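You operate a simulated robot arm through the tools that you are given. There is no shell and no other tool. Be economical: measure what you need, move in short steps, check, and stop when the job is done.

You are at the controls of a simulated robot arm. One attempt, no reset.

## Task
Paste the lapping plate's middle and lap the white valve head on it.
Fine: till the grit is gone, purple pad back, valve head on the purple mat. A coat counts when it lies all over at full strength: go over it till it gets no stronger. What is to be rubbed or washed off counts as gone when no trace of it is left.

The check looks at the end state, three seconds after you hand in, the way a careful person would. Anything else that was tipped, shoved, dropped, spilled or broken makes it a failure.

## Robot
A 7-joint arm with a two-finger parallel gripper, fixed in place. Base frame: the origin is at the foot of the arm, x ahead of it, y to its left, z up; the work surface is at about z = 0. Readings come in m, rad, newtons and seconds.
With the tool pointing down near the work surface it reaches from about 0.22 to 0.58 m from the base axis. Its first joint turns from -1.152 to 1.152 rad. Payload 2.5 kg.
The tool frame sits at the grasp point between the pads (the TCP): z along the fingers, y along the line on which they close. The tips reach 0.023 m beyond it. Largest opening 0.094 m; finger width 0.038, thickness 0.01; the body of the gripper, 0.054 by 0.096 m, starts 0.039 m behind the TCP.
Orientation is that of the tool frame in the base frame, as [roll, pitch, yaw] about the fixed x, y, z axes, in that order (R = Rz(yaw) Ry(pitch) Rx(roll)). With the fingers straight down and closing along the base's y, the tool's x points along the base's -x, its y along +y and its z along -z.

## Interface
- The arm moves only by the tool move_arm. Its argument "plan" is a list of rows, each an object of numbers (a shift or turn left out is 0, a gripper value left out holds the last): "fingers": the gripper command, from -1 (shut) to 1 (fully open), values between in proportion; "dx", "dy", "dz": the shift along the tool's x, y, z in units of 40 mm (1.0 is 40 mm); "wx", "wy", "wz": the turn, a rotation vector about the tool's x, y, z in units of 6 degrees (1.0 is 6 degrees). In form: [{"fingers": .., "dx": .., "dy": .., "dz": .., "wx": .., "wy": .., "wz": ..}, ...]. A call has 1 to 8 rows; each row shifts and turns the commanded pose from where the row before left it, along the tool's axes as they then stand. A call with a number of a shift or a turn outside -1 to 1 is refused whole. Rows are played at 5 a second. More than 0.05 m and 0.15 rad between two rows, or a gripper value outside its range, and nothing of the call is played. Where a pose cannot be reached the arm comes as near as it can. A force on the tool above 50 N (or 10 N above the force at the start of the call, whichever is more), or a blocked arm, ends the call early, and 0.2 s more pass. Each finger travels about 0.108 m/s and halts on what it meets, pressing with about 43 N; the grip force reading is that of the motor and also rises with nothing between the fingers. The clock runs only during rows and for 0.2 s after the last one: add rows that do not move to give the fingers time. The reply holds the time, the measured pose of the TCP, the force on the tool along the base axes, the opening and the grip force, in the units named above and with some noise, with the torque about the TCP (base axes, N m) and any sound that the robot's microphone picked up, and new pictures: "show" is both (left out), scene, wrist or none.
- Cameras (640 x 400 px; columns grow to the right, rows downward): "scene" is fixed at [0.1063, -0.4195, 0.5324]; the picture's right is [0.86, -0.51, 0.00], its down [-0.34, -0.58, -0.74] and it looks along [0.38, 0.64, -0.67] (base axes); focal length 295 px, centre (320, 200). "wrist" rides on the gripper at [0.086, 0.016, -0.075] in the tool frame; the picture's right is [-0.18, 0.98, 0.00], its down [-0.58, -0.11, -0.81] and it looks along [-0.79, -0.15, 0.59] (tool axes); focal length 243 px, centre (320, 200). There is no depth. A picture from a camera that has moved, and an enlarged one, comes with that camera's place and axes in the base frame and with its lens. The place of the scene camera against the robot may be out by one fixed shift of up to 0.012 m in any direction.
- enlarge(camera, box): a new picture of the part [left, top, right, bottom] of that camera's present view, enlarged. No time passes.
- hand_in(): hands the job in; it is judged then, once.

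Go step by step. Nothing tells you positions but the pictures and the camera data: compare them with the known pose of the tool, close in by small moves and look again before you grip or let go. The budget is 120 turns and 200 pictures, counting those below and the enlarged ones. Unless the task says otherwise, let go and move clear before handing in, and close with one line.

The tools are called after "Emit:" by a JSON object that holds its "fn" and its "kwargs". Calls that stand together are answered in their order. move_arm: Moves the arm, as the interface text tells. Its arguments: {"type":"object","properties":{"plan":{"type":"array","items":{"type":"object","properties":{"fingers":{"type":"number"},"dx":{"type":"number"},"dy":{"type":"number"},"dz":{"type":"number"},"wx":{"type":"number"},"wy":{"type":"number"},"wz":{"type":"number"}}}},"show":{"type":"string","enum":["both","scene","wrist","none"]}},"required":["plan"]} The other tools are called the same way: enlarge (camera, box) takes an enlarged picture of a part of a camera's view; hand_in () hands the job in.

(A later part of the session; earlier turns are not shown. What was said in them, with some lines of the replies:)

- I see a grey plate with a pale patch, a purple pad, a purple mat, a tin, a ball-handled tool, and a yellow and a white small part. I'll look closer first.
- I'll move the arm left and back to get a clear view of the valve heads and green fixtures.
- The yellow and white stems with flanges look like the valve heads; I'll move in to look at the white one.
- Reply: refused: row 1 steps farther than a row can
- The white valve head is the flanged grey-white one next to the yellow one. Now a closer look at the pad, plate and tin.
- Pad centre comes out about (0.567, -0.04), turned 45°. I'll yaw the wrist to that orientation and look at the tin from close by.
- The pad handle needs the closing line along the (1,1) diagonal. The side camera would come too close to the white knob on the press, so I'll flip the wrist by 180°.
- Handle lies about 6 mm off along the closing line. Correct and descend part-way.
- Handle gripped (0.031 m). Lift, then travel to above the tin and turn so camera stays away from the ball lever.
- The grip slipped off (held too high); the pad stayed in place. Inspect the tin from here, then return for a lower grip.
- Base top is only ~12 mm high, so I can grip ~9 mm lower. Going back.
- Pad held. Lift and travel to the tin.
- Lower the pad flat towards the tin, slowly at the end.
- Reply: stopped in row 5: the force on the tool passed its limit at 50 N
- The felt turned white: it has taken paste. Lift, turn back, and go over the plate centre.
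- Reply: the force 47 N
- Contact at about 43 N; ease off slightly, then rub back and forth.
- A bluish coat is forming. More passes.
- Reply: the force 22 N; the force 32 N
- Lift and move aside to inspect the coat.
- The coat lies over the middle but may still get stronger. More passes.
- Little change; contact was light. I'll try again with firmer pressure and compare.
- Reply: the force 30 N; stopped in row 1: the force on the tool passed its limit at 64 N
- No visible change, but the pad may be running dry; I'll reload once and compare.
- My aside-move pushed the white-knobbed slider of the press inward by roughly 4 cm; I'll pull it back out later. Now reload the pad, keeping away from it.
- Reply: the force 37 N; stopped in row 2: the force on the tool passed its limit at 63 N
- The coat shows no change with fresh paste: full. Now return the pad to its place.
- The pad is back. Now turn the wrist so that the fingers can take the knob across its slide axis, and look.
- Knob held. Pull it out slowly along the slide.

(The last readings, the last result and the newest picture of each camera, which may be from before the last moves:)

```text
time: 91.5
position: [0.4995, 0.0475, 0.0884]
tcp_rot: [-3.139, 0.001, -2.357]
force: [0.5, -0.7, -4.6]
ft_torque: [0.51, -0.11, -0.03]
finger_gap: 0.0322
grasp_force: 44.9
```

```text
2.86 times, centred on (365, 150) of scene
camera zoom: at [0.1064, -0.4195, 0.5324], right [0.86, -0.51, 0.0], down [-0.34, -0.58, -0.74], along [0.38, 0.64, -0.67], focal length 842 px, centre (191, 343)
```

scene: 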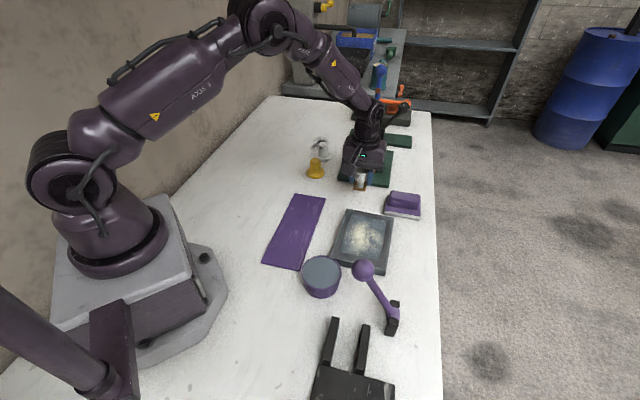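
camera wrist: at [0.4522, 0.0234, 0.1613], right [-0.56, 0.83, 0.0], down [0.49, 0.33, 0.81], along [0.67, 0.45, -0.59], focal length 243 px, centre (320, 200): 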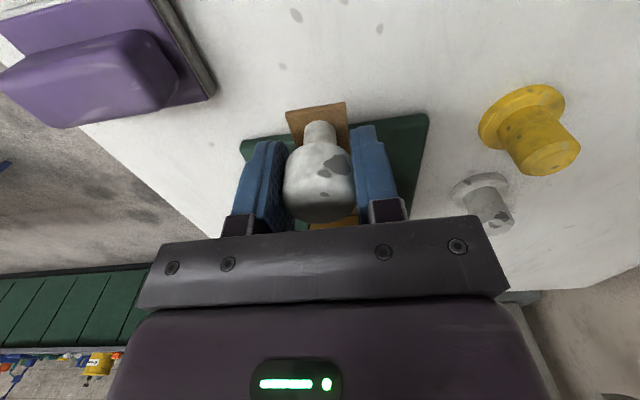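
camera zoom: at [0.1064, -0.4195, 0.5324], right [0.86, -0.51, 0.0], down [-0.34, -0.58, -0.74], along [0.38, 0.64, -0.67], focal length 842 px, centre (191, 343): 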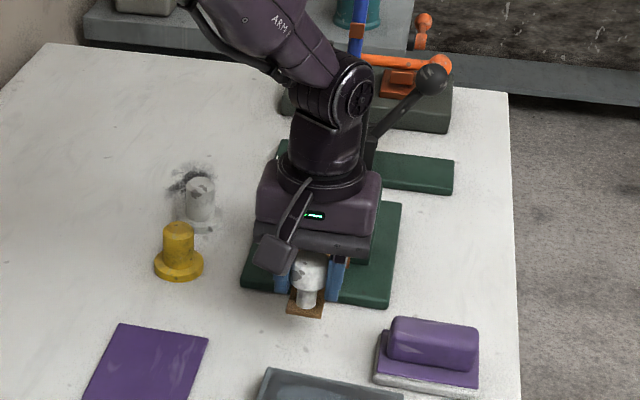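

Emit:
{"fn": "move_arm", "kwargs": {"plan": [{"dx": 0.14}, {"dx": 0.13}, {}], "show": "none"}}

Emit:
{"fn": "enlarge", "kwargs": {"camera": "scene", "box": [300, 80, 430, 220]}}

```text
time: 92.3
position: [0.4908, 0.0387, 0.0872]
tcp_rot: [-3.14, 0.003, -2.356]
force: [12.2, 3.3, -21.4]
ft_torque: [-0.31, 0.57, -0.17]
finger_gap: 0.032
grasp_force: 45.0
```

```text
2.86 times, centred on (365, 150) of scene
camera zoom: at [0.1065, -0.4195, 0.5324], right [0.86, -0.51, 0.0], down [-0.34, -0.58, -0.74], along [0.38, 0.64, -0.67], focal length 842 px, centre (191, 343)
```

zoom: 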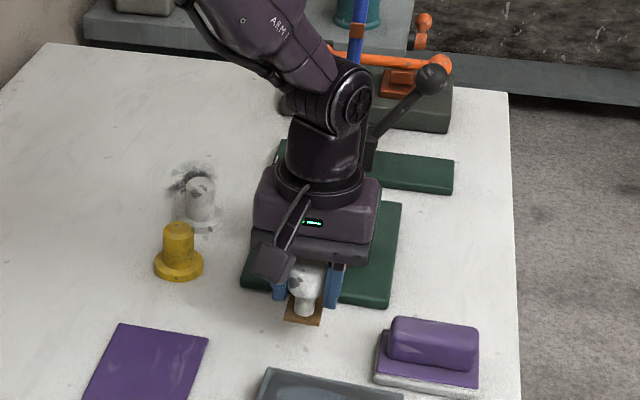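

Tip now matches its starting place. Release and lift clear.

Emit:
{"fn": "move_arm", "kwargs": {"plan": [{"fingers": 0.4}, {}, {"dz": -0.5}, {"dz": -0.8}, {"dz": -0.8}, {}], "show": "both"}}

Emit:
{"fn": "enlarge", "kwargs": {"camera": "scene", "box": [300, 80, 430, 220]}}

```text
time: 93.7
position: [0.491, 0.037, 0.1728]
tcp_rot: [-3.14, 0.0, -2.357]
force: [-0.3, -0.2, 0.6]
ft_torque: [0.01, 0.03, 0.01]
finger_gap: 0.066
grasp_force: 0.0
camera wrist: at [0.4183, -0.0109, 0.2461], right [-0.57, 0.82, 0.0], down [0.49, 0.33, 0.81], along [0.67, 0.46, -0.59], focal length 243 px, centre (320, 200)
```

scene: 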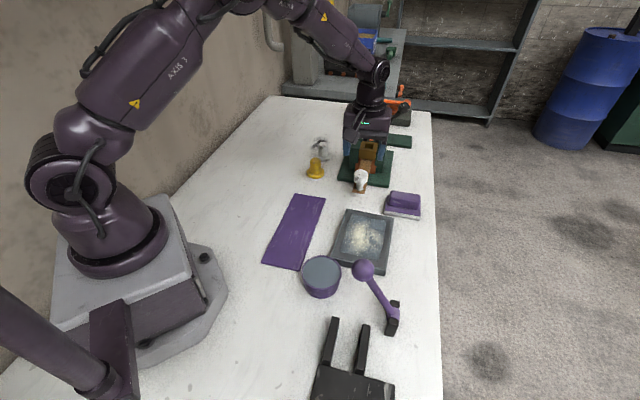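
wrist: 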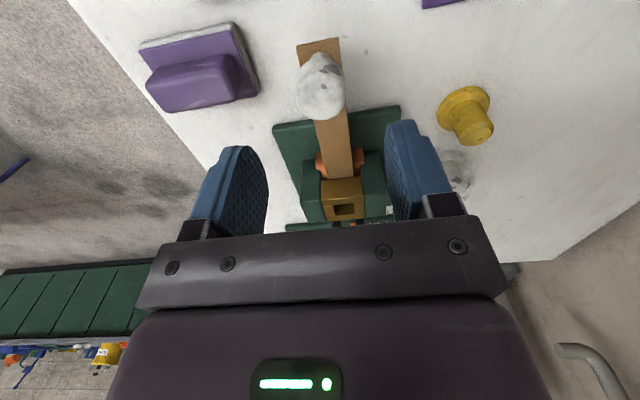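

```text
2.86 times, centred on (365, 150) of scene
camera zoom: at [0.1063, -0.4195, 0.5324], right [0.86, -0.51, 0.0], down [-0.34, -0.58, -0.74], along [0.38, 0.64, -0.67], focal length 842 px, centre (191, 343)
```

zoom: 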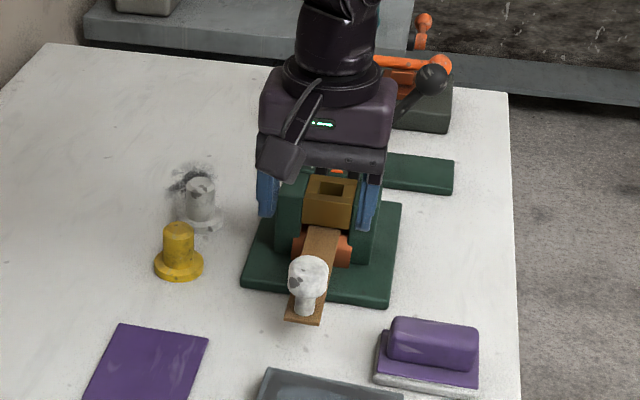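

The slider is exactly restored. Next, move back and left towards the white valve head for a view.

Emit:
{"fn": "move_arm", "kwargs": {"plan": [{"dz": -0.5, "fingers": 1}, {"dx": -0.23, "dy": 0.77}, {"dx": -0.23, "dy": 0.77}, {"dx": -0.23, "dy": 0.77}, {"dx": -0.23, "dy": 0.77}, {}], "show": "wrist"}}

Emit:
{"fn": "enlarge", "kwargs": {"camera": "wrist", "box": [240, 40, 440, 200]}}

```text
time: 95.1
position: [0.429, 0.1509, 0.1905]
tcp_rot: [-3.14, 0.003, -2.357]
force: [-0.6, -1.2, -0.4]
ft_torque: [-0.03, -0.03, 0.02]
finger_gap: 0.094
grasp_force: 0.1
camera wrist: at [0.3566, 0.1026, 0.2645], right [-0.56, 0.83, 0.0], down [0.49, 0.33, 0.81], along [0.67, 0.46, -0.59], focal length 243 px, centre (320, 200)
```

wrist: 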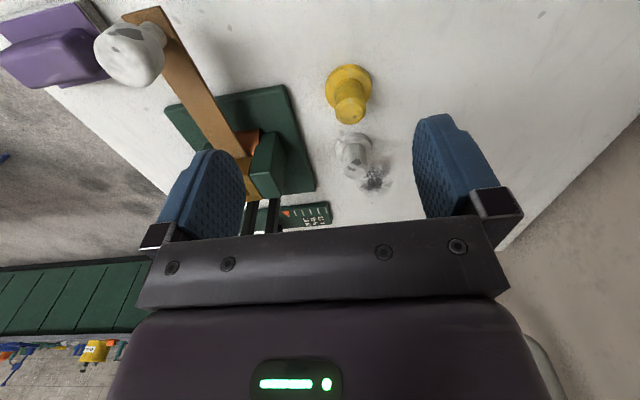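

```text
2.50 times, centred on (340, 120) of wrist
camera zoom: at [0.3566, 0.1026, 0.2645], right [-0.56, 0.83, 0.0], down [0.49, 0.33, 0.81], along [0.67, 0.46, -0.59], focal length 606 px, centre (270, 400)
```

zoom: 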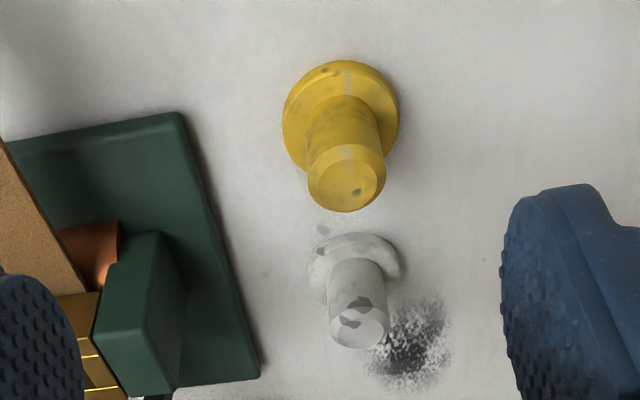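

White valve head: centre about (0.514, 0.267), 6 cm tall. Approach above it.

Emit:
{"fn": "move_arm", "kwargs": {"plan": [{"dx": -0.71, "dy": 0.11, "dz": 0.2}, {"dx": -0.71, "dy": 0.11, "dz": 0.2}, {"dx": -0.71, "dy": 0.11, "dz": 0.3}, {"dx": -0.71, "dy": 0.11, "dz": 0.4}, {"dx": -0.71, "dy": 0.11, "dz": 0.4}, {}], "show": "both"}}

Emit:
{"fn": "enlarge", "kwargs": {"camera": "scene", "box": [280, 100, 380, 190]}}

```text
time: 96.5
position: [0.5158, 0.2669, 0.134]
tcp_rot: [-3.14, -0.001, -2.356]
force: [0.2, 0.2, 0.5]
ft_torque: [0.0, -0.01, 0.01]
finger_gap: 0.094
grasp_force: 0.0
camera wrist: at [0.4431, 0.2182, 0.208], right [-0.57, 0.82, 0.0], down [0.49, 0.34, 0.81], along [0.67, 0.46, -0.59], focal length 243 px, centre (320, 200)
```

scene: 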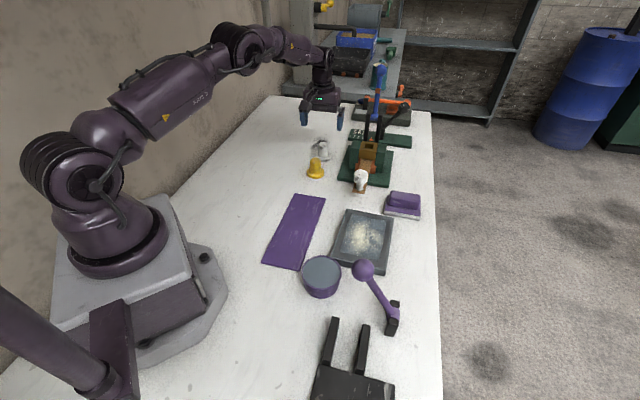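
wrist: 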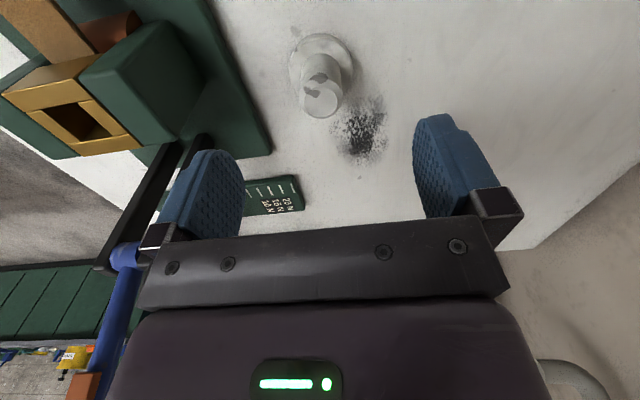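

```text
4.44 times, centred on (330, 145) of scene
camera zoom: at [0.1064, -0.4195, 0.5324], right [0.86, -0.51, 0.0], down [-0.34, -0.58, -0.74], along [0.38, 0.64, -0.67], focal length 1309 px, centre (276, 444)
```

zoom: 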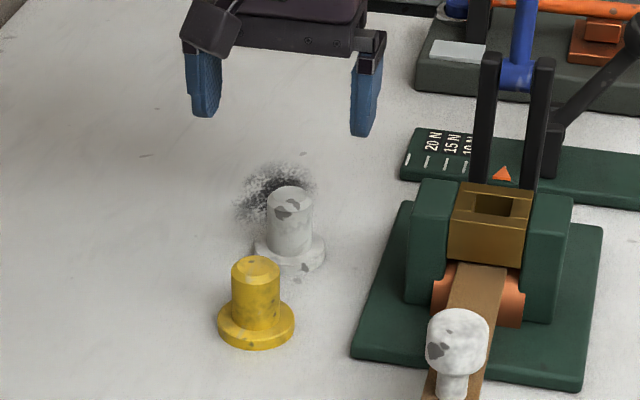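

Emit:
{"fn": "move_arm", "kwargs": {"plan": [{"dx": -0.03, "dy": 0.04, "dz": 0.6}, {"dz": 0.6}, {"dz": 0.6}, {"dz": 0.3}, {"dz": 0.15}, {}], "show": "both"}}

Emit:
{"fn": "enlarge", "kwargs": {"camera": "scene", "box": [280, 100, 380, 190]}}

```text
time: 97.9
position: [0.5146, 0.2684, 0.0422]
tcp_rot: [-3.14, 0.002, -2.357]
force: [0.1, -0.7, -0.6]
ft_torque: [0.03, 0.02, 0.01]
finger_gap: 0.0941
grasp_force: 0.0
camera wrist: at [0.4432, 0.2201, 0.1163], right [-0.57, 0.82, 0.0], down [0.49, 0.33, 0.81], along [0.67, 0.46, -0.59], focal length 243 px, centre (320, 200)
```

scene: 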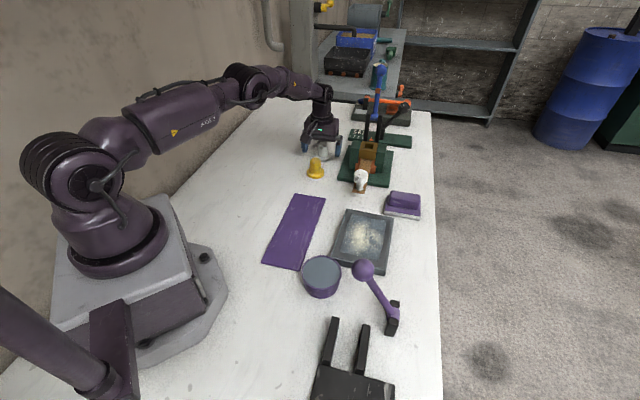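
wrist: 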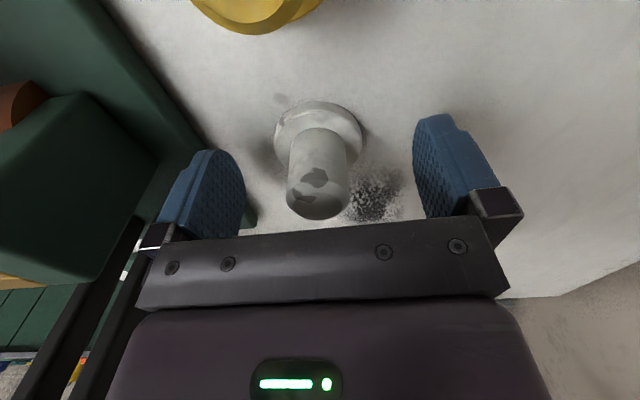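

```text
4.44 times, centred on (330, 145) of scene
camera zoom: at [0.1063, -0.4195, 0.5324], right [0.86, -0.51, 0.0], down [-0.34, -0.58, -0.74], along [0.38, 0.64, -0.67], focal length 1309 px, centre (276, 444)
```

zoom: 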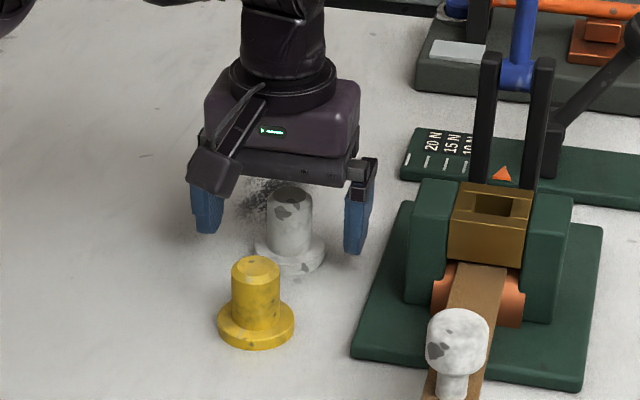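

Well centred. Close and test-lift.

Emit:
{"fn": "move_arm", "kwargs": {"plan": [{"dz": 0.05}, {"fingers": -0.2}, {"fingers": -1}, {}, {}, {}], "show": "none"}}

Emit:
{"fn": "move_arm", "kwargs": {"plan": [{"dz": -0.4}, {"dz": -0.7}, {"dz": -0.8}, {"dz": -0.8}, {}], "show": "both"}}

```text
time: 99.3
position: [0.5147, 0.2691, 0.0403]
tcp_rot: [-3.141, 0.001, -2.356]
force: [0.8, -0.4, 1.2]
ft_torque: [0.03, -0.07, -0.01]
finger_gap: 0.03
grasp_force: 43.2
```

```text
time: 100.5
position: [0.5136, 0.2687, 0.1493]
tcp_rot: [-3.14, -0.002, -2.356]
force: [0.1, -0.5, -0.9]
ft_torque: [-0.05, 0.03, 0.01]
finger_gap: 0.0297
grasp_force: 42.7
camera wrist: at [0.4413, 0.2201, 0.223], right [-0.56, 0.83, 0.0], down [0.49, 0.33, 0.81], along [0.67, 0.46, -0.59], focal length 243 px, centre (320, 200)
```

scene: 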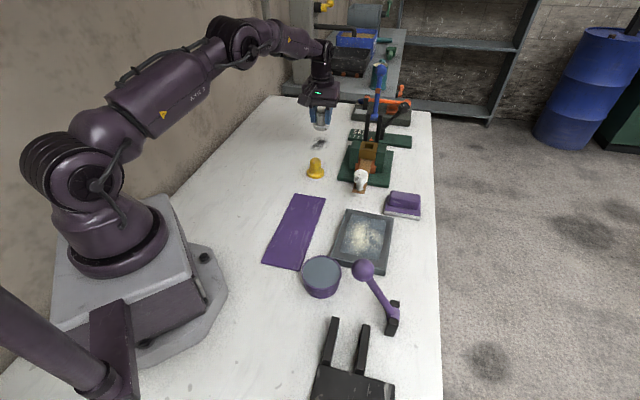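
wrist: 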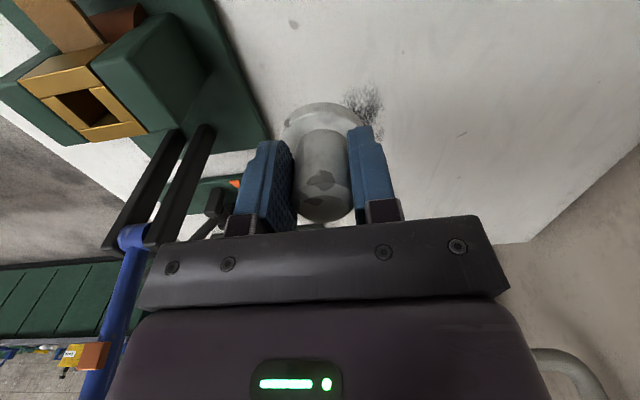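

Held. Carry it round to above the plate.

Emit:
{"fn": "move_arm", "kwargs": {"plan": [{"dx": 0.95, "dy": -0.107}, {"dx": 0.95, "dy": -0.107}, {"dx": 0.95, "dy": -0.107}, {"dx": 0.95, "dy": -0.107}, {"dx": 0.95, "dy": -0.107}, {"dx": 0.95, "dy": -0.107}, {}], "show": "none"}}

Emit:
{"fn": "move_arm", "kwargs": {"plan": [{"dx": 0.42, "dy": -0.78}, {"dx": 0.42, "dy": -0.78}, {"dx": 0.42, "dy": -0.78}, {"dx": 0.42, "dy": -0.78}, {"dx": 0.42, "dy": -0.78}, {}], "show": "both"}}

Emit:
{"fn": "enlarge", "kwargs": {"camera": "scene", "box": [310, 170, 430, 290]}}

```text
time: 102.1
position: [0.3711, 0.0886, 0.1492]
tcp_rot: [-3.139, 0.001, -2.357]
force: [-0.5, 0.6, -1.5]
ft_torque: [-0.01, 0.03, -0.01]
finger_gap: 0.03
grasp_force: 43.4
```

```text
time: 103.5
position: [0.4236, -0.0796, 0.148]
tcp_rot: [-3.139, 0.001, -2.356]
force: [-1.0, 0.0, -1.2]
ft_torque: [-0.02, 0.03, 0.01]
finger_gap: 0.03
grasp_force: 43.0
camera wrist: at [0.3512, -0.1283, 0.2213], right [-0.57, 0.82, 0.0], down [0.49, 0.33, 0.81], along [0.67, 0.46, -0.59], focal length 243 px, centre (320, 200)
```

scene: 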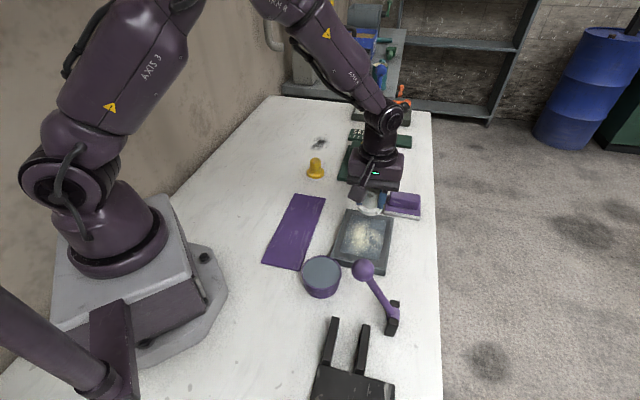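
wrist: 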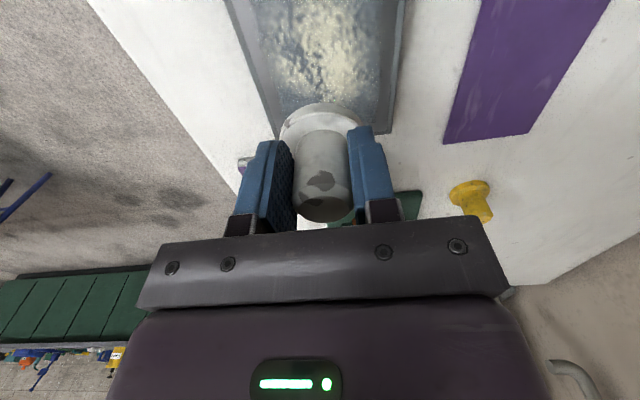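

```text
3.33 times, centred on (370, 230) of scene
camera zoom: at [0.1063, -0.4196, 0.5324], right [0.86, -0.51, 0.0], down [-0.34, -0.58, -0.74], along [0.38, 0.64, -0.67], focal length 982 px, centre (153, 100)
```

zoom: 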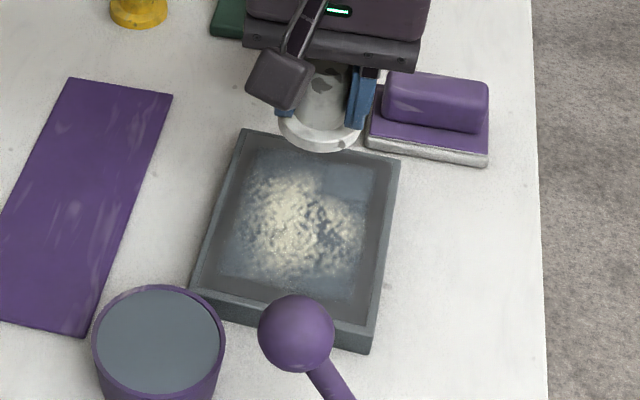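

Lower onto the plate gently.

Emit:
{"fn": "move_arm", "kwargs": {"plan": [{"dz": 0.7}, {"dz": 0.7}, {"dz": 0.6}, {"dz": 0.1}, {"dz": 0.04}, {}], "show": "none"}}

```text
time: 104.9
position: [0.4233, -0.0775, 0.0619]
tcp_rot: [-3.141, 0.002, -2.358]
force: [-3.6, -0.9, 6.4]
ft_torque: [0.28, 0.08, 0.11]
finger_gap: 0.0303
grasp_force: 42.7
```

Contact. Start lapping strokes.

Emit:
{"fn": "move_arm", "kwargs": {"plan": [{"dz": 0.02, "dx": 0.4}, {"dx": 0.4}, {"dx": -0.4}, {"dx": -0.4}, {"dx": -0.4}, {"dx": -0.4}, {"dx": 0.4}, {"dx": 0.4}], "show": "scene"}}

Emit:
{"fn": "enlarge", "kwargs": {"camera": "scene", "box": [310, 170, 430, 290]}}

```text
time: 106.7
position: [0.4247, -0.0791, 0.0626]
tcp_rot: [-3.136, 0.005, -2.353]
force: [6.5, 6.5, 22.7]
ft_torque: [0.29, 0.06, -0.06]
finger_gap: 0.03
grasp_force: 42.9
```

scene: 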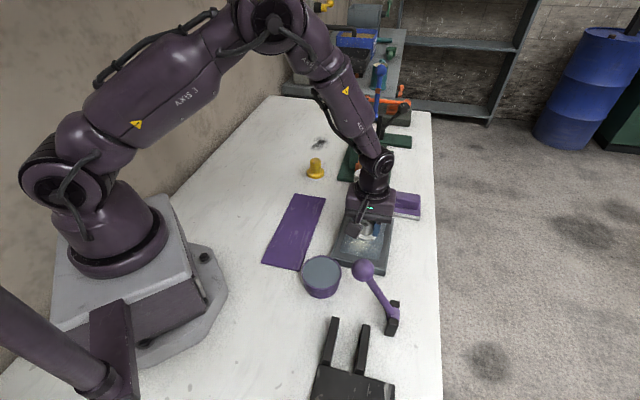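

```text
3.33 times, centred on (370, 230) of scene
camera zoom: at [0.1063, -0.4195, 0.5324], right [0.86, -0.51, 0.0], down [-0.34, -0.58, -0.74], along [0.38, 0.64, -0.67], focal length 982 px, centre (153, 100)
```

zoom: 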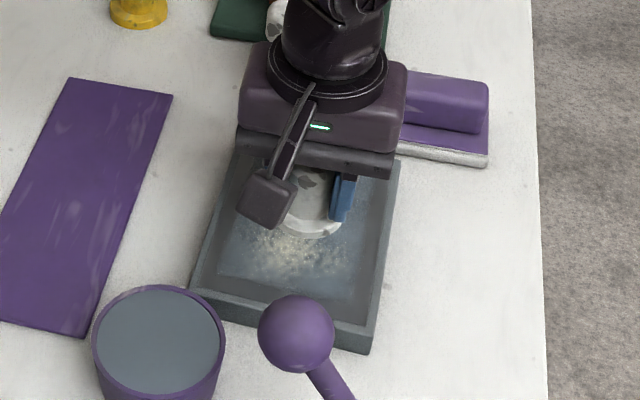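

Grit is going down. Continue, covering the sides.

Emit:
{"fn": "move_arm", "kwargs": {"plan": [{"dy": 0.4}, {"dx": 0.5}, {"dx": 0.5}, {"dx": -0.5}, {"dx": -0.5}, {"dx": -0.5}, {"dx": -0.5}, {"dx": 0.5}], "show": "none"}}

Emit:
{"fn": "move_arm", "kwargs": {"plan": [{"dx": 0.5}, {"dy": -0.4}, {"dy": -0.4}, {"dx": 0.5}, {"dx": 0.5}, {"dx": -0.5}, {"dx": -0.5}, {"dx": -0.5}], "show": "none"}}

Emit:
{"fn": "move_arm", "kwargs": {"plan": [{"dx": -0.5}, {"dy": 0.4}, {"dx": 0.5}, {"dx": 0.5}, {"dx": 0.5}, {"dx": 0.5}, {"dx": -0.5}, {"dx": -0.5}], "show": "none"}}

Emit:
{"fn": "enlarge", "kwargs": {"camera": "scene", "box": [310, 170, 430, 290]}}

```text
time: 108.5
position: [0.4261, -0.0541, 0.0614]
tcp_rot: [-3.139, 0.0, -2.357]
force: [0.2, -0.6, -0.9]
ft_torque: [-0.02, 0.01, -0.02]
finger_gap: 0.0301
grasp_force: 43.1
```

```text
time: 110.3
position: [0.4473, -0.0778, 0.0618]
tcp_rot: [-3.139, 0.001, -2.356]
force: [0.0, 1.1, 0.8]
ft_torque: [-0.04, 0.08, 0.01]
finger_gap: 0.0301
grasp_force: 43.1
```

```text
time: 112.1
position: [0.4218, -0.0811, 0.0617]
tcp_rot: [-3.141, 0.001, -2.357]
force: [-4.5, -2.9, 13.3]
ft_torque: [-0.17, 0.34, 0.02]
finger_gap: 0.03
grasp_force: 43.0
```

```text
3.33 times, centred on (370, 230) of scene
camera zoom: at [0.1063, -0.4195, 0.5324], right [0.86, -0.51, 0.0], down [-0.34, -0.58, -0.74], along [0.38, 0.64, -0.67], focal length 982 px, centre (153, 100)
```

zoom: 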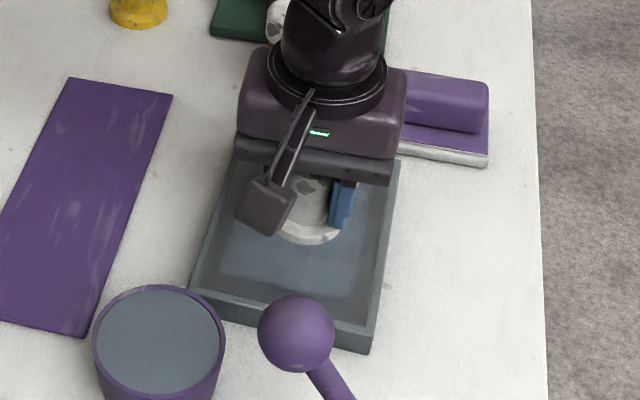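

Much is gone. Lift and move over towards the mat to inspect the plate.

Emit:
{"fn": "move_arm", "kwargs": {"plan": [{"dz": -0.8}, {"dz": -0.8}, {"dy": 1}, {"dy": 1}, {"dy": 1}, {}], "show": "both"}}

Emit:
{"fn": "enlarge", "kwargs": {"camera": "scene", "box": [320, 195, 410, 285]}}

```text
time: 113.5
position: [0.3368, 0.0048, 0.1256]
tcp_rot: [-3.141, 0.001, -2.356]
force: [0.2, 0.5, -1.0]
ft_torque: [-0.03, 0.03, 0.02]
finger_gap: 0.03
grasp_force: 42.5
camera wrist: at [0.2644, -0.0444, 0.1998], right [-0.56, 0.83, 0.0], down [0.49, 0.33, 0.81], along [0.67, 0.46, -0.59], focal length 243 px, centre (320, 200)
```

scene: 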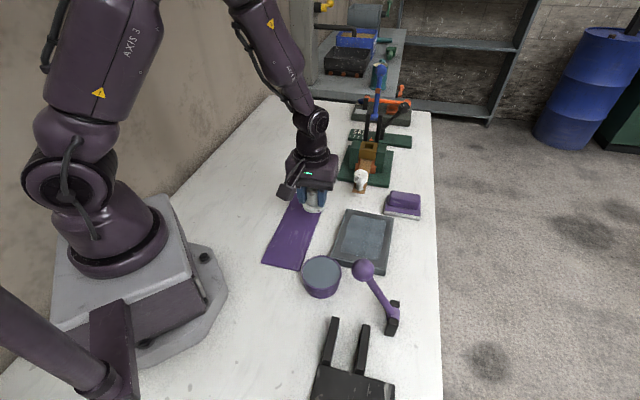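
wrist: 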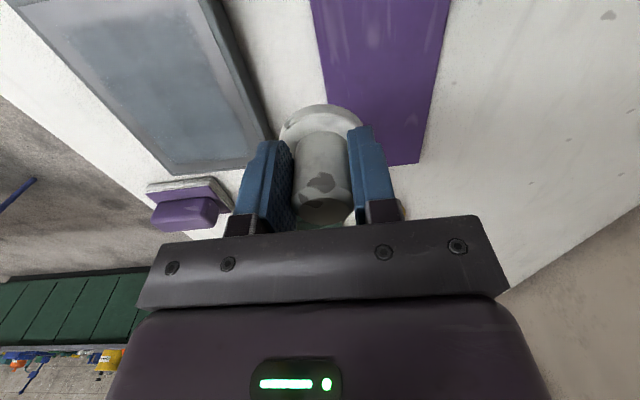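

```text
4.44 times, centred on (365, 240) of scene
camera zoom: at [0.1063, -0.4195, 0.5324], right [0.86, -0.51, 0.0], down [-0.34, -0.58, -0.74], along [0.38, 0.64, -0.67], focal length 1309 px, centre (120, 22)
```

zoom: 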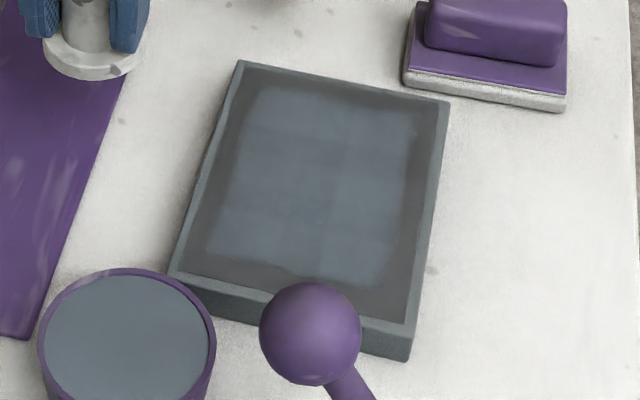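

Emit:
{"fn": "enlarge", "kwargs": {"camera": "scene", "box": [335, 205, 395, 265]}}

Emit:
{"fn": "enlarge", "kwargs": {"camera": "wrist", "box": [0, 0, 280, 190]}}

```text
6.67 times, centred on (365, 235) of scene
camera zoom: at [0.1063, -0.4195, 0.5324], right [0.86, -0.51, 0.0], down [-0.34, -0.58, -0.74], along [0.38, 0.64, -0.67], focal length 1964 px, centre (20, -33)
```

zoom: 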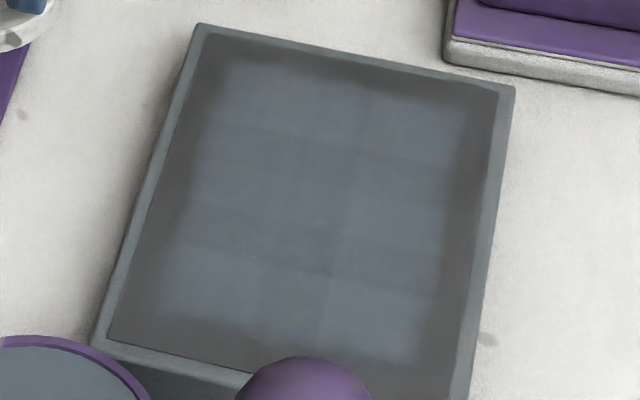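

```text
2.11 times, centred on (140, 95) of wrist
camera zoom: at [0.2644, -0.0444, 0.1998], right [-0.56, 0.83, 0.0], down [0.49, 0.33, 0.81], along [0.67, 0.46, -0.59], focal length 511 px, centre (699, 421)
```

zoom: 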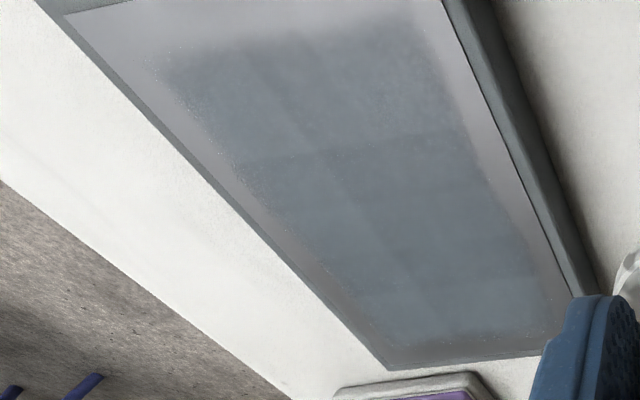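

Emit:
{"fn": "enlarge", "kwargs": {"camera": "wrist", "box": [60, 0, 160, 90]}}

Emit:
{"fn": "enlarge", "kwargs": {"camera": "wrist", "box": [150, 90, 270, 180]}}

Emit:
{"fn": "enlarge", "kwargs": {"camera": "scene", "box": [335, 230, 385, 265]}}

```text
4.44 times, centred on (110, 45) of wrist
camera zoom: at [0.2644, -0.0444, 0.1998], right [-0.56, 0.83, 0.0], down [0.49, 0.33, 0.81], along [0.67, 0.46, -0.59], focal length 1078 px, centre (1253, 889)
```

zoom: 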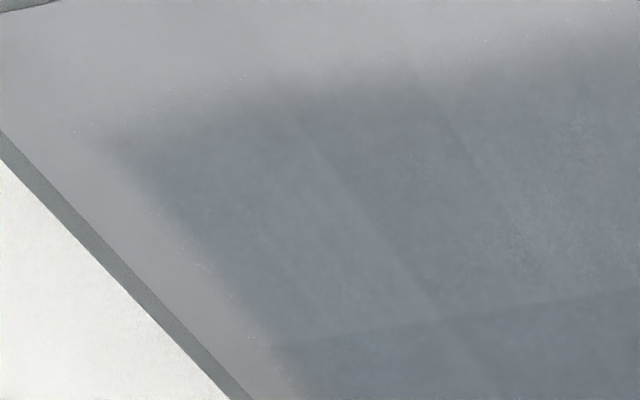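

```text
4.44 times, centred on (210, 135) of wrist
camera zoom: at [0.2644, -0.0444, 0.1998], right [-0.56, 0.83, 0.0], down [0.49, 0.33, 0.81], along [0.67, 0.46, -0.59], focal length 1078 px, centre (809, 489)
```

zoom: 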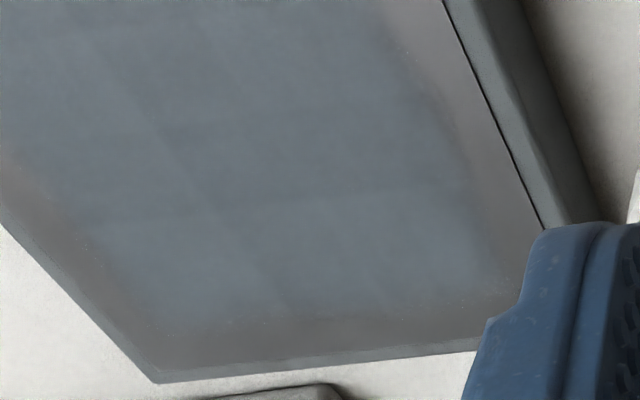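

```text
11.43 times, centred on (360, 248) of scene
camera zoom: at [0.1063, -0.4195, 0.5324], right [0.86, -0.51, 0.0], down [-0.34, -0.58, -0.74], along [0.38, 0.64, -0.67], focal length 3367 px, centre (-137, -343)
```

zoom: 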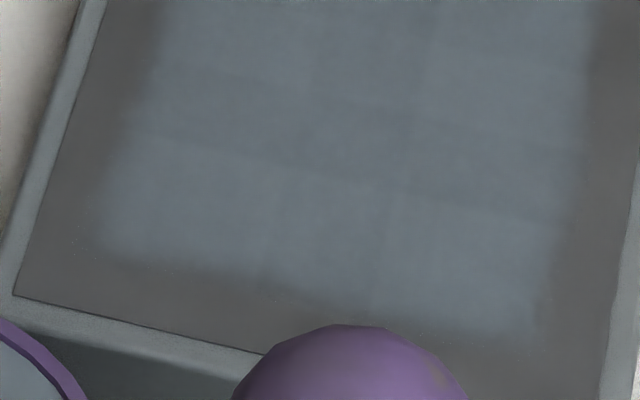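

Only very faint specks could remain near the edges. One more lap with wider coverage and slightly firmer contact.

Emit:
{"fn": "move_arm", "kwargs": {"plan": [{"dy": -1}, {"dy": -1}, {"dy": -1}, {"dz": 0.8}, {"dz": 0.76}, {"dz": 0.04}, {}], "show": "none"}}

Emit:
{"fn": "move_arm", "kwargs": {"plan": [{"dz": 0.02, "dx": 0.4}, {"dx": 0.6}, {"dx": -0.5}, {"dx": -0.5}, {"dx": -0.5}, {"dx": -0.5}, {"dy": 0.5}, {"dx": 0.5}], "show": "none"}}

```text
time: 115.1
position: [0.4216, -0.08, 0.062]
tcp_rot: [-3.136, 0.0, -2.356]
force: [-8.3, -0.6, 22.5]
ft_torque: [-0.22, 0.47, -0.03]
finger_gap: 0.03
grasp_force: 42.9
```

```text
time: 116.9
position: [0.4238, -0.0497, 0.0601]
tcp_rot: [-3.14, 0.003, -2.354]
force: [3.4, 5.0, 16.9]
ft_torque: [0.03, 0.05, -0.03]
finger_gap: 0.0298
grasp_force: 42.4
```

Emit:
{"fn": "move_arm", "kwargs": {"plan": [{"dx": 0.5}, {"dx": 0.5}, {"dx": 0.5}, {"dy": 0.15}, {"dx": -0.5}, {"dx": -0.5}, {"dx": -0.5}, {"dx": -0.5}], "show": "none"}}

Emit:
{"fn": "move_arm", "kwargs": {"plan": [{"dy": -0.5}, {"dy": -0.5}, {"dy": -0.15}, {"dx": 0.5}, {"dx": 0.5}, {"dx": 0.5}, {"dx": 0.5}, {"dy": -0.15}], "show": "none"}}

Emit:
{"fn": "move_arm", "kwargs": {"plan": [{"dx": -0.5}, {"dx": -0.5}, {"dx": -0.5}, {"dx": -0.5}, {"dy": 0.35}, {"dx": 0.5}, {"dx": 0.5}, {"dx": 0.5}], "show": "none"}}

Emit:
{"fn": "move_arm", "kwargs": {"plan": [{"dx": 0.5}, {"dy": 0.5}, {"dy": 0.1}, {"dx": -0.5}, {"dx": -0.5}, {"dx": -0.5}, {"dx": -0.5}, {}], "show": "none"}}

```text
time: 118.7
position: [0.4344, -0.0316, 0.0604]
tcp_rot: [-3.138, -0.001, -2.355]
force: [-6.9, -4.1, 23.5]
ft_torque: [-0.13, 0.22, 0.06]
finger_gap: 0.03
grasp_force: 43.0
```

```text
time: 120.5
position: [0.4145, -0.1269, 0.0607]
tcp_rot: [-3.139, 0.003, -2.355]
force: [0.4, -0.1, -1.2]
ft_torque: [-0.02, 0.02, -0.02]
finger_gap: 0.03
grasp_force: 43.5
```

```text
time: 122.3
position: [0.4171, -0.0998, 0.0635]
tcp_rot: [-3.141, 0.003, -2.356]
force: [-0.8, 0.2, -0.8]
ft_torque: [-0.01, 0.0, 0.0]
finger_gap: 0.0298
grasp_force: 43.2
```

```text
time: 124.1
position: [0.4443, -0.0432, 0.0602]
tcp_rot: [-3.139, 0.001, -2.355]
force: [-0.1, -0.1, -1.6]
ft_torque: [-0.01, -0.02, 0.0]
finger_gap: 0.0299
grasp_force: 42.5
```

Emit:
{"fn": "move_arm", "kwargs": {"plan": [{"dz": -0.8}, {"dz": -0.8}, {"dy": 0.9, "dx": 0.3}, {"dy": 0.9, "dx": 0.3}, {"dy": 0.8, "dx": 0.3}, {}], "show": "both"}}

Emit:
{"fn": "enlarge", "kwargs": {"camera": "scene", "box": [335, 205, 395, 265]}}

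Emit:
{"fn": "enlarge", "kwargs": {"camera": "wrist", "box": [0, 0, 280, 190]}}

```text
time: 125.5
position: [0.3429, 0.0051, 0.125]
tcp_rot: [-3.14, 0.002, -2.357]
force: [0.8, 0.0, -1.7]
ft_torque: [-0.02, 0.0, 0.01]
finger_gap: 0.0298
grasp_force: 43.1
camera wrist: at [0.2712, -0.0428, 0.1989], right [-0.57, 0.82, 0.0], down [0.49, 0.33, 0.81], along [0.67, 0.46, -0.59], focal length 243 px, centre (320, 200)
```

scene: 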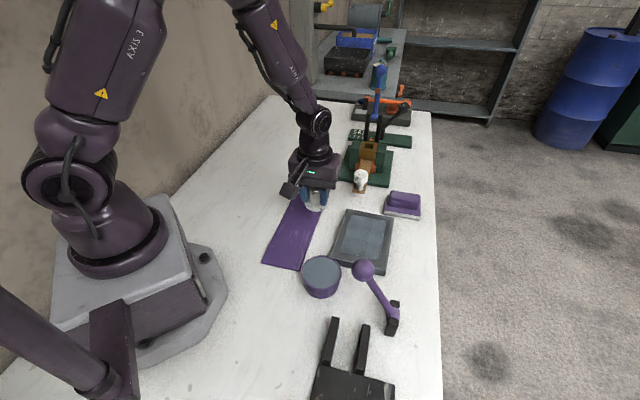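
wrist: 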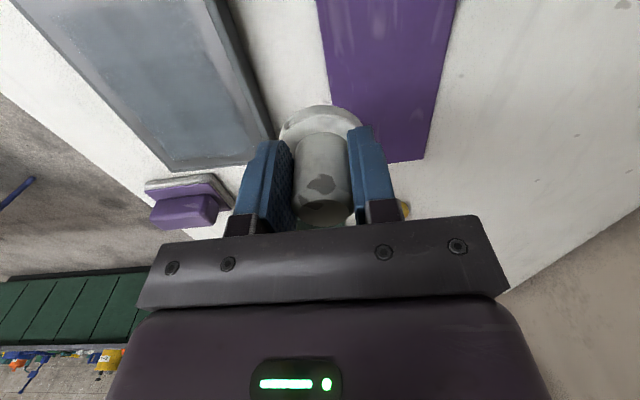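

```text
6.67 times, centred on (365, 235) of scene
camera zoom: at [0.1063, -0.4195, 0.5324], right [0.86, -0.51, 0.0], down [-0.34, -0.58, -0.74], along [0.38, 0.64, -0.67], focal length 1964 px, centre (20, -33)
```

zoom: 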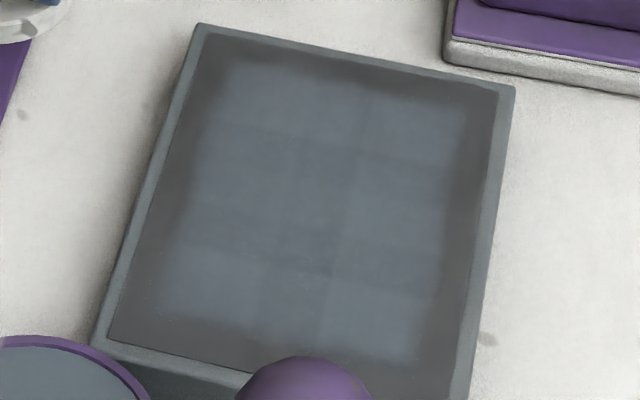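

```text
2.11 times, centred on (140, 95) of wrist
camera zoom: at [0.2712, -0.0428, 0.1989], right [-0.57, 0.82, 0.0], down [0.49, 0.33, 0.81], along [0.67, 0.46, -0.59], focal length 511 px, centre (699, 421)
```

zoom: 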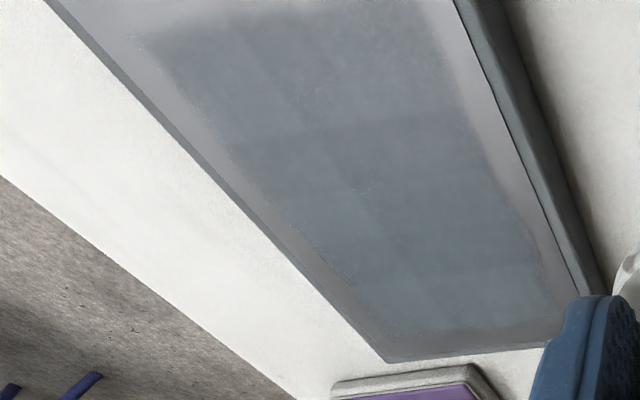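

The grit is gone and the coat unchanged. Now place the valve head at the mat's middle.

Emit:
{"fn": "move_arm", "kwargs": {"plan": [{"dx": 0.05, "dy": 0.65}, {"dy": 0.64}, {"dz": 0.7}, {"dz": 0.7}, {"dz": 0.5}, {}], "show": "both"}}

Emit:
{"fn": "enlarge", "kwargs": {"camera": "scene", "box": [250, 180, 350, 280]}}

```text
time: 126.9
position: [0.3056, 0.041, 0.0481]
tcp_rot: [-3.139, 0.003, -2.356]
force: [-0.2, -0.3, -1.9]
ft_torque: [-0.01, 0.03, 0.01]
finger_gap: 0.03
grasp_force: 42.9
camera wrist: at [0.2328, -0.0081, 0.1216], right [-0.56, 0.83, 0.0], down [0.49, 0.33, 0.81], along [0.67, 0.46, -0.59], focal length 243 px, centre (320, 200)
```

scene: 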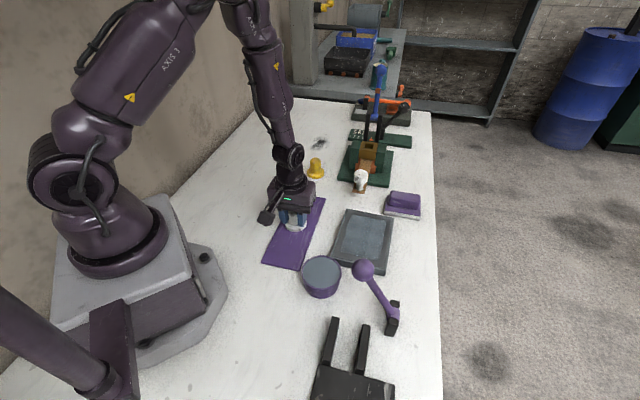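
wrist: 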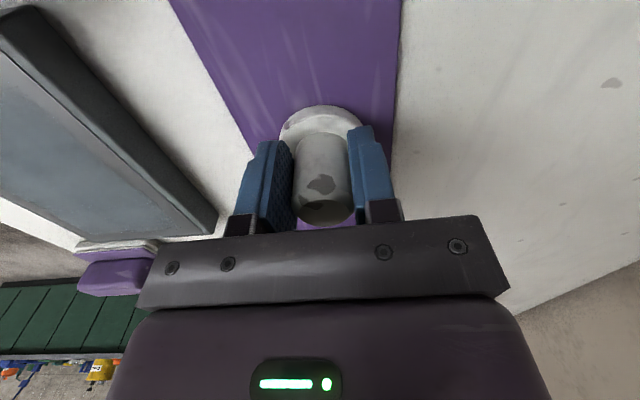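

```text
4.00 times, centred on (300, 230) of scene
camera zoom: at [0.1064, -0.4195, 0.5324], right [0.86, -0.51, 0.0], down [-0.34, -0.58, -0.74], along [0.38, 0.64, -0.67], focal length 1178 px, centre (400, 80)
```

zoom: 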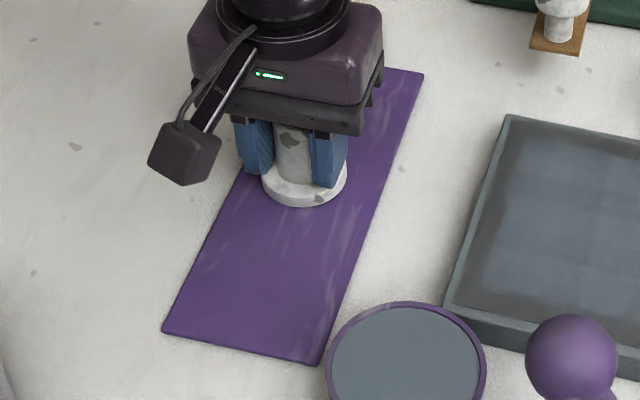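

Centred over the mat. Lower to light contact.

Emit:
{"fn": "move_arm", "kwargs": {"plan": [{"dz": 0.08}, {"dz": 0.05}, {"dz": 0.03}, {}], "show": "none"}}

```text
time: 127.9
position: [0.3052, 0.0406, 0.0423]
tcp_rot: [-3.14, 0.002, -2.355]
force: [-8.7, -0.3, 28.1]
ft_torque: [0.23, 0.02, 0.04]
finger_gap: 0.0299
grasp_force: 43.0
```

Emit:
{"fn": "move_arm", "kwargs": {"plan": [{"dz": -0.02}, {"fingers": 0.3}, {}, {"fingers": 0.8}, {"dz": -0.6}, {"dz": -0.8}, {"dz": -0.8}, {"dz": -0.8}], "show": "both"}}

```text
time: 129.7
position: [0.3052, 0.0399, 0.1649]
tcp_rot: [-3.14, -0.001, -2.356]
force: [-0.1, 0.4, 0.7]
ft_torque: [0.02, -0.03, -0.02]
finger_gap: 0.0846
grasp_force: 0.0
camera wrist: at [0.2329, -0.0085, 0.2384], right [-0.57, 0.82, 0.0], down [0.49, 0.34, 0.81], along [0.67, 0.46, -0.59], focal length 243 px, centre (320, 200)
```

scene: 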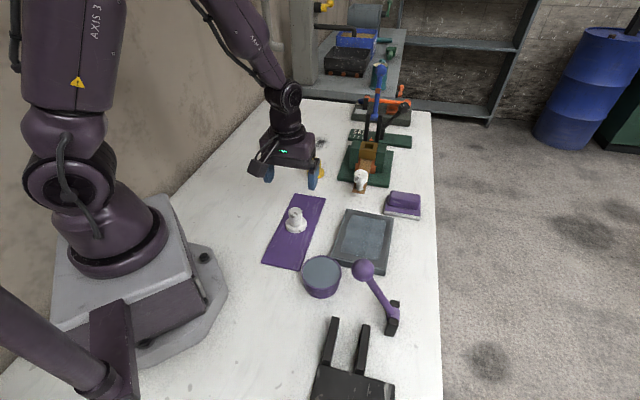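
wrist: 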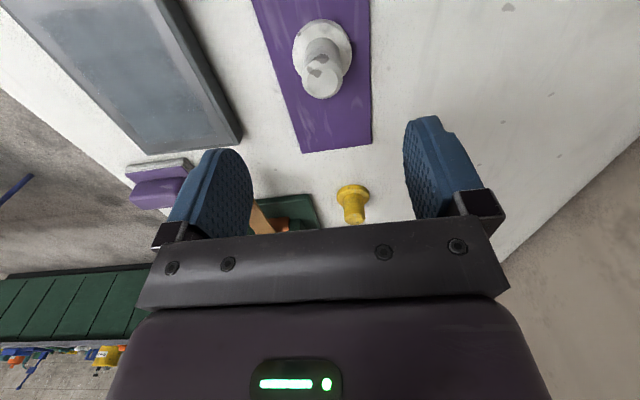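

Emit:
{"fn": "enlarge", "kwargs": {"camera": "scene", "box": [250, 180, 450, 340]}}

Emit:
{"fn": "enlarge", "kwargs": {"camera": "wrist", "box": [20, 0, 250, 160]}}

```text
2.50 times, centred on (350, 260) of scene
camera zoom: at [0.1063, -0.4195, 0.5324], right [0.86, -0.51, 0.0], down [-0.34, -0.58, -0.74], along [0.38, 0.64, -0.67], focal length 736 px, centre (245, 50)
```

zoom: 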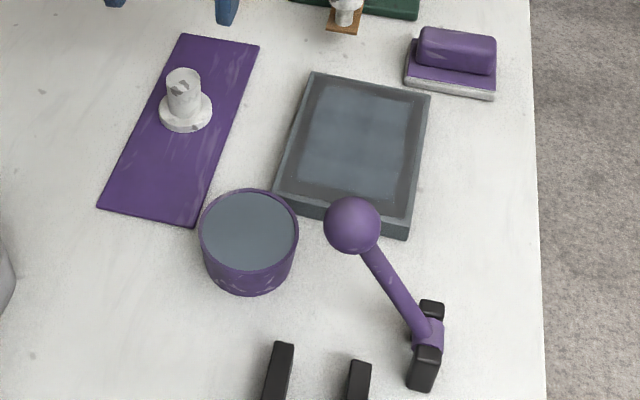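

```text
2.50 times, centred on (135, 80) of wrist
camera zoom: at [0.2329, -0.0085, 0.2384], right [-0.57, 0.82, 0.0], down [0.49, 0.34, 0.81], along [0.67, 0.46, -0.59], focal length 606 px, centre (782, 500)
```

zoom: 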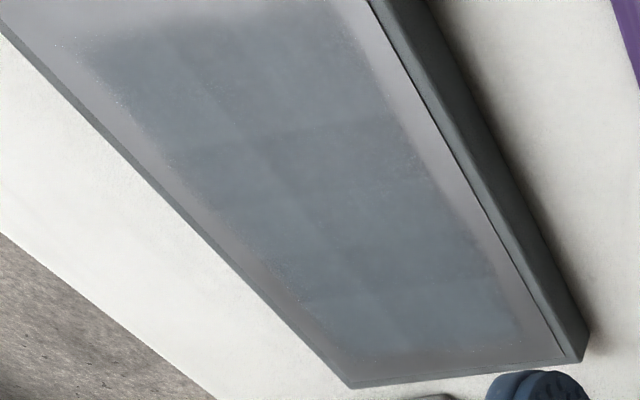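

Everything is where it should be: the plate is coated and free of grit, the pad is back, the valve head stands on the purple mat, the slider is at its starting position and the arm is clear. I'm handing in.

Emit:
{"fn": "hand_in", "kwargs": {}}

```text
The job is handed in.
```

The plate's middle is pasted, the white valve head is lapped until I could see no grit on the plate, the purple pad is back in its place, and the valve head stands on the purple mat. Along the way I knocked the press's white-knobbed slider in by about 4 cm, then pulled it back until it matched its starting position in the scene camera.
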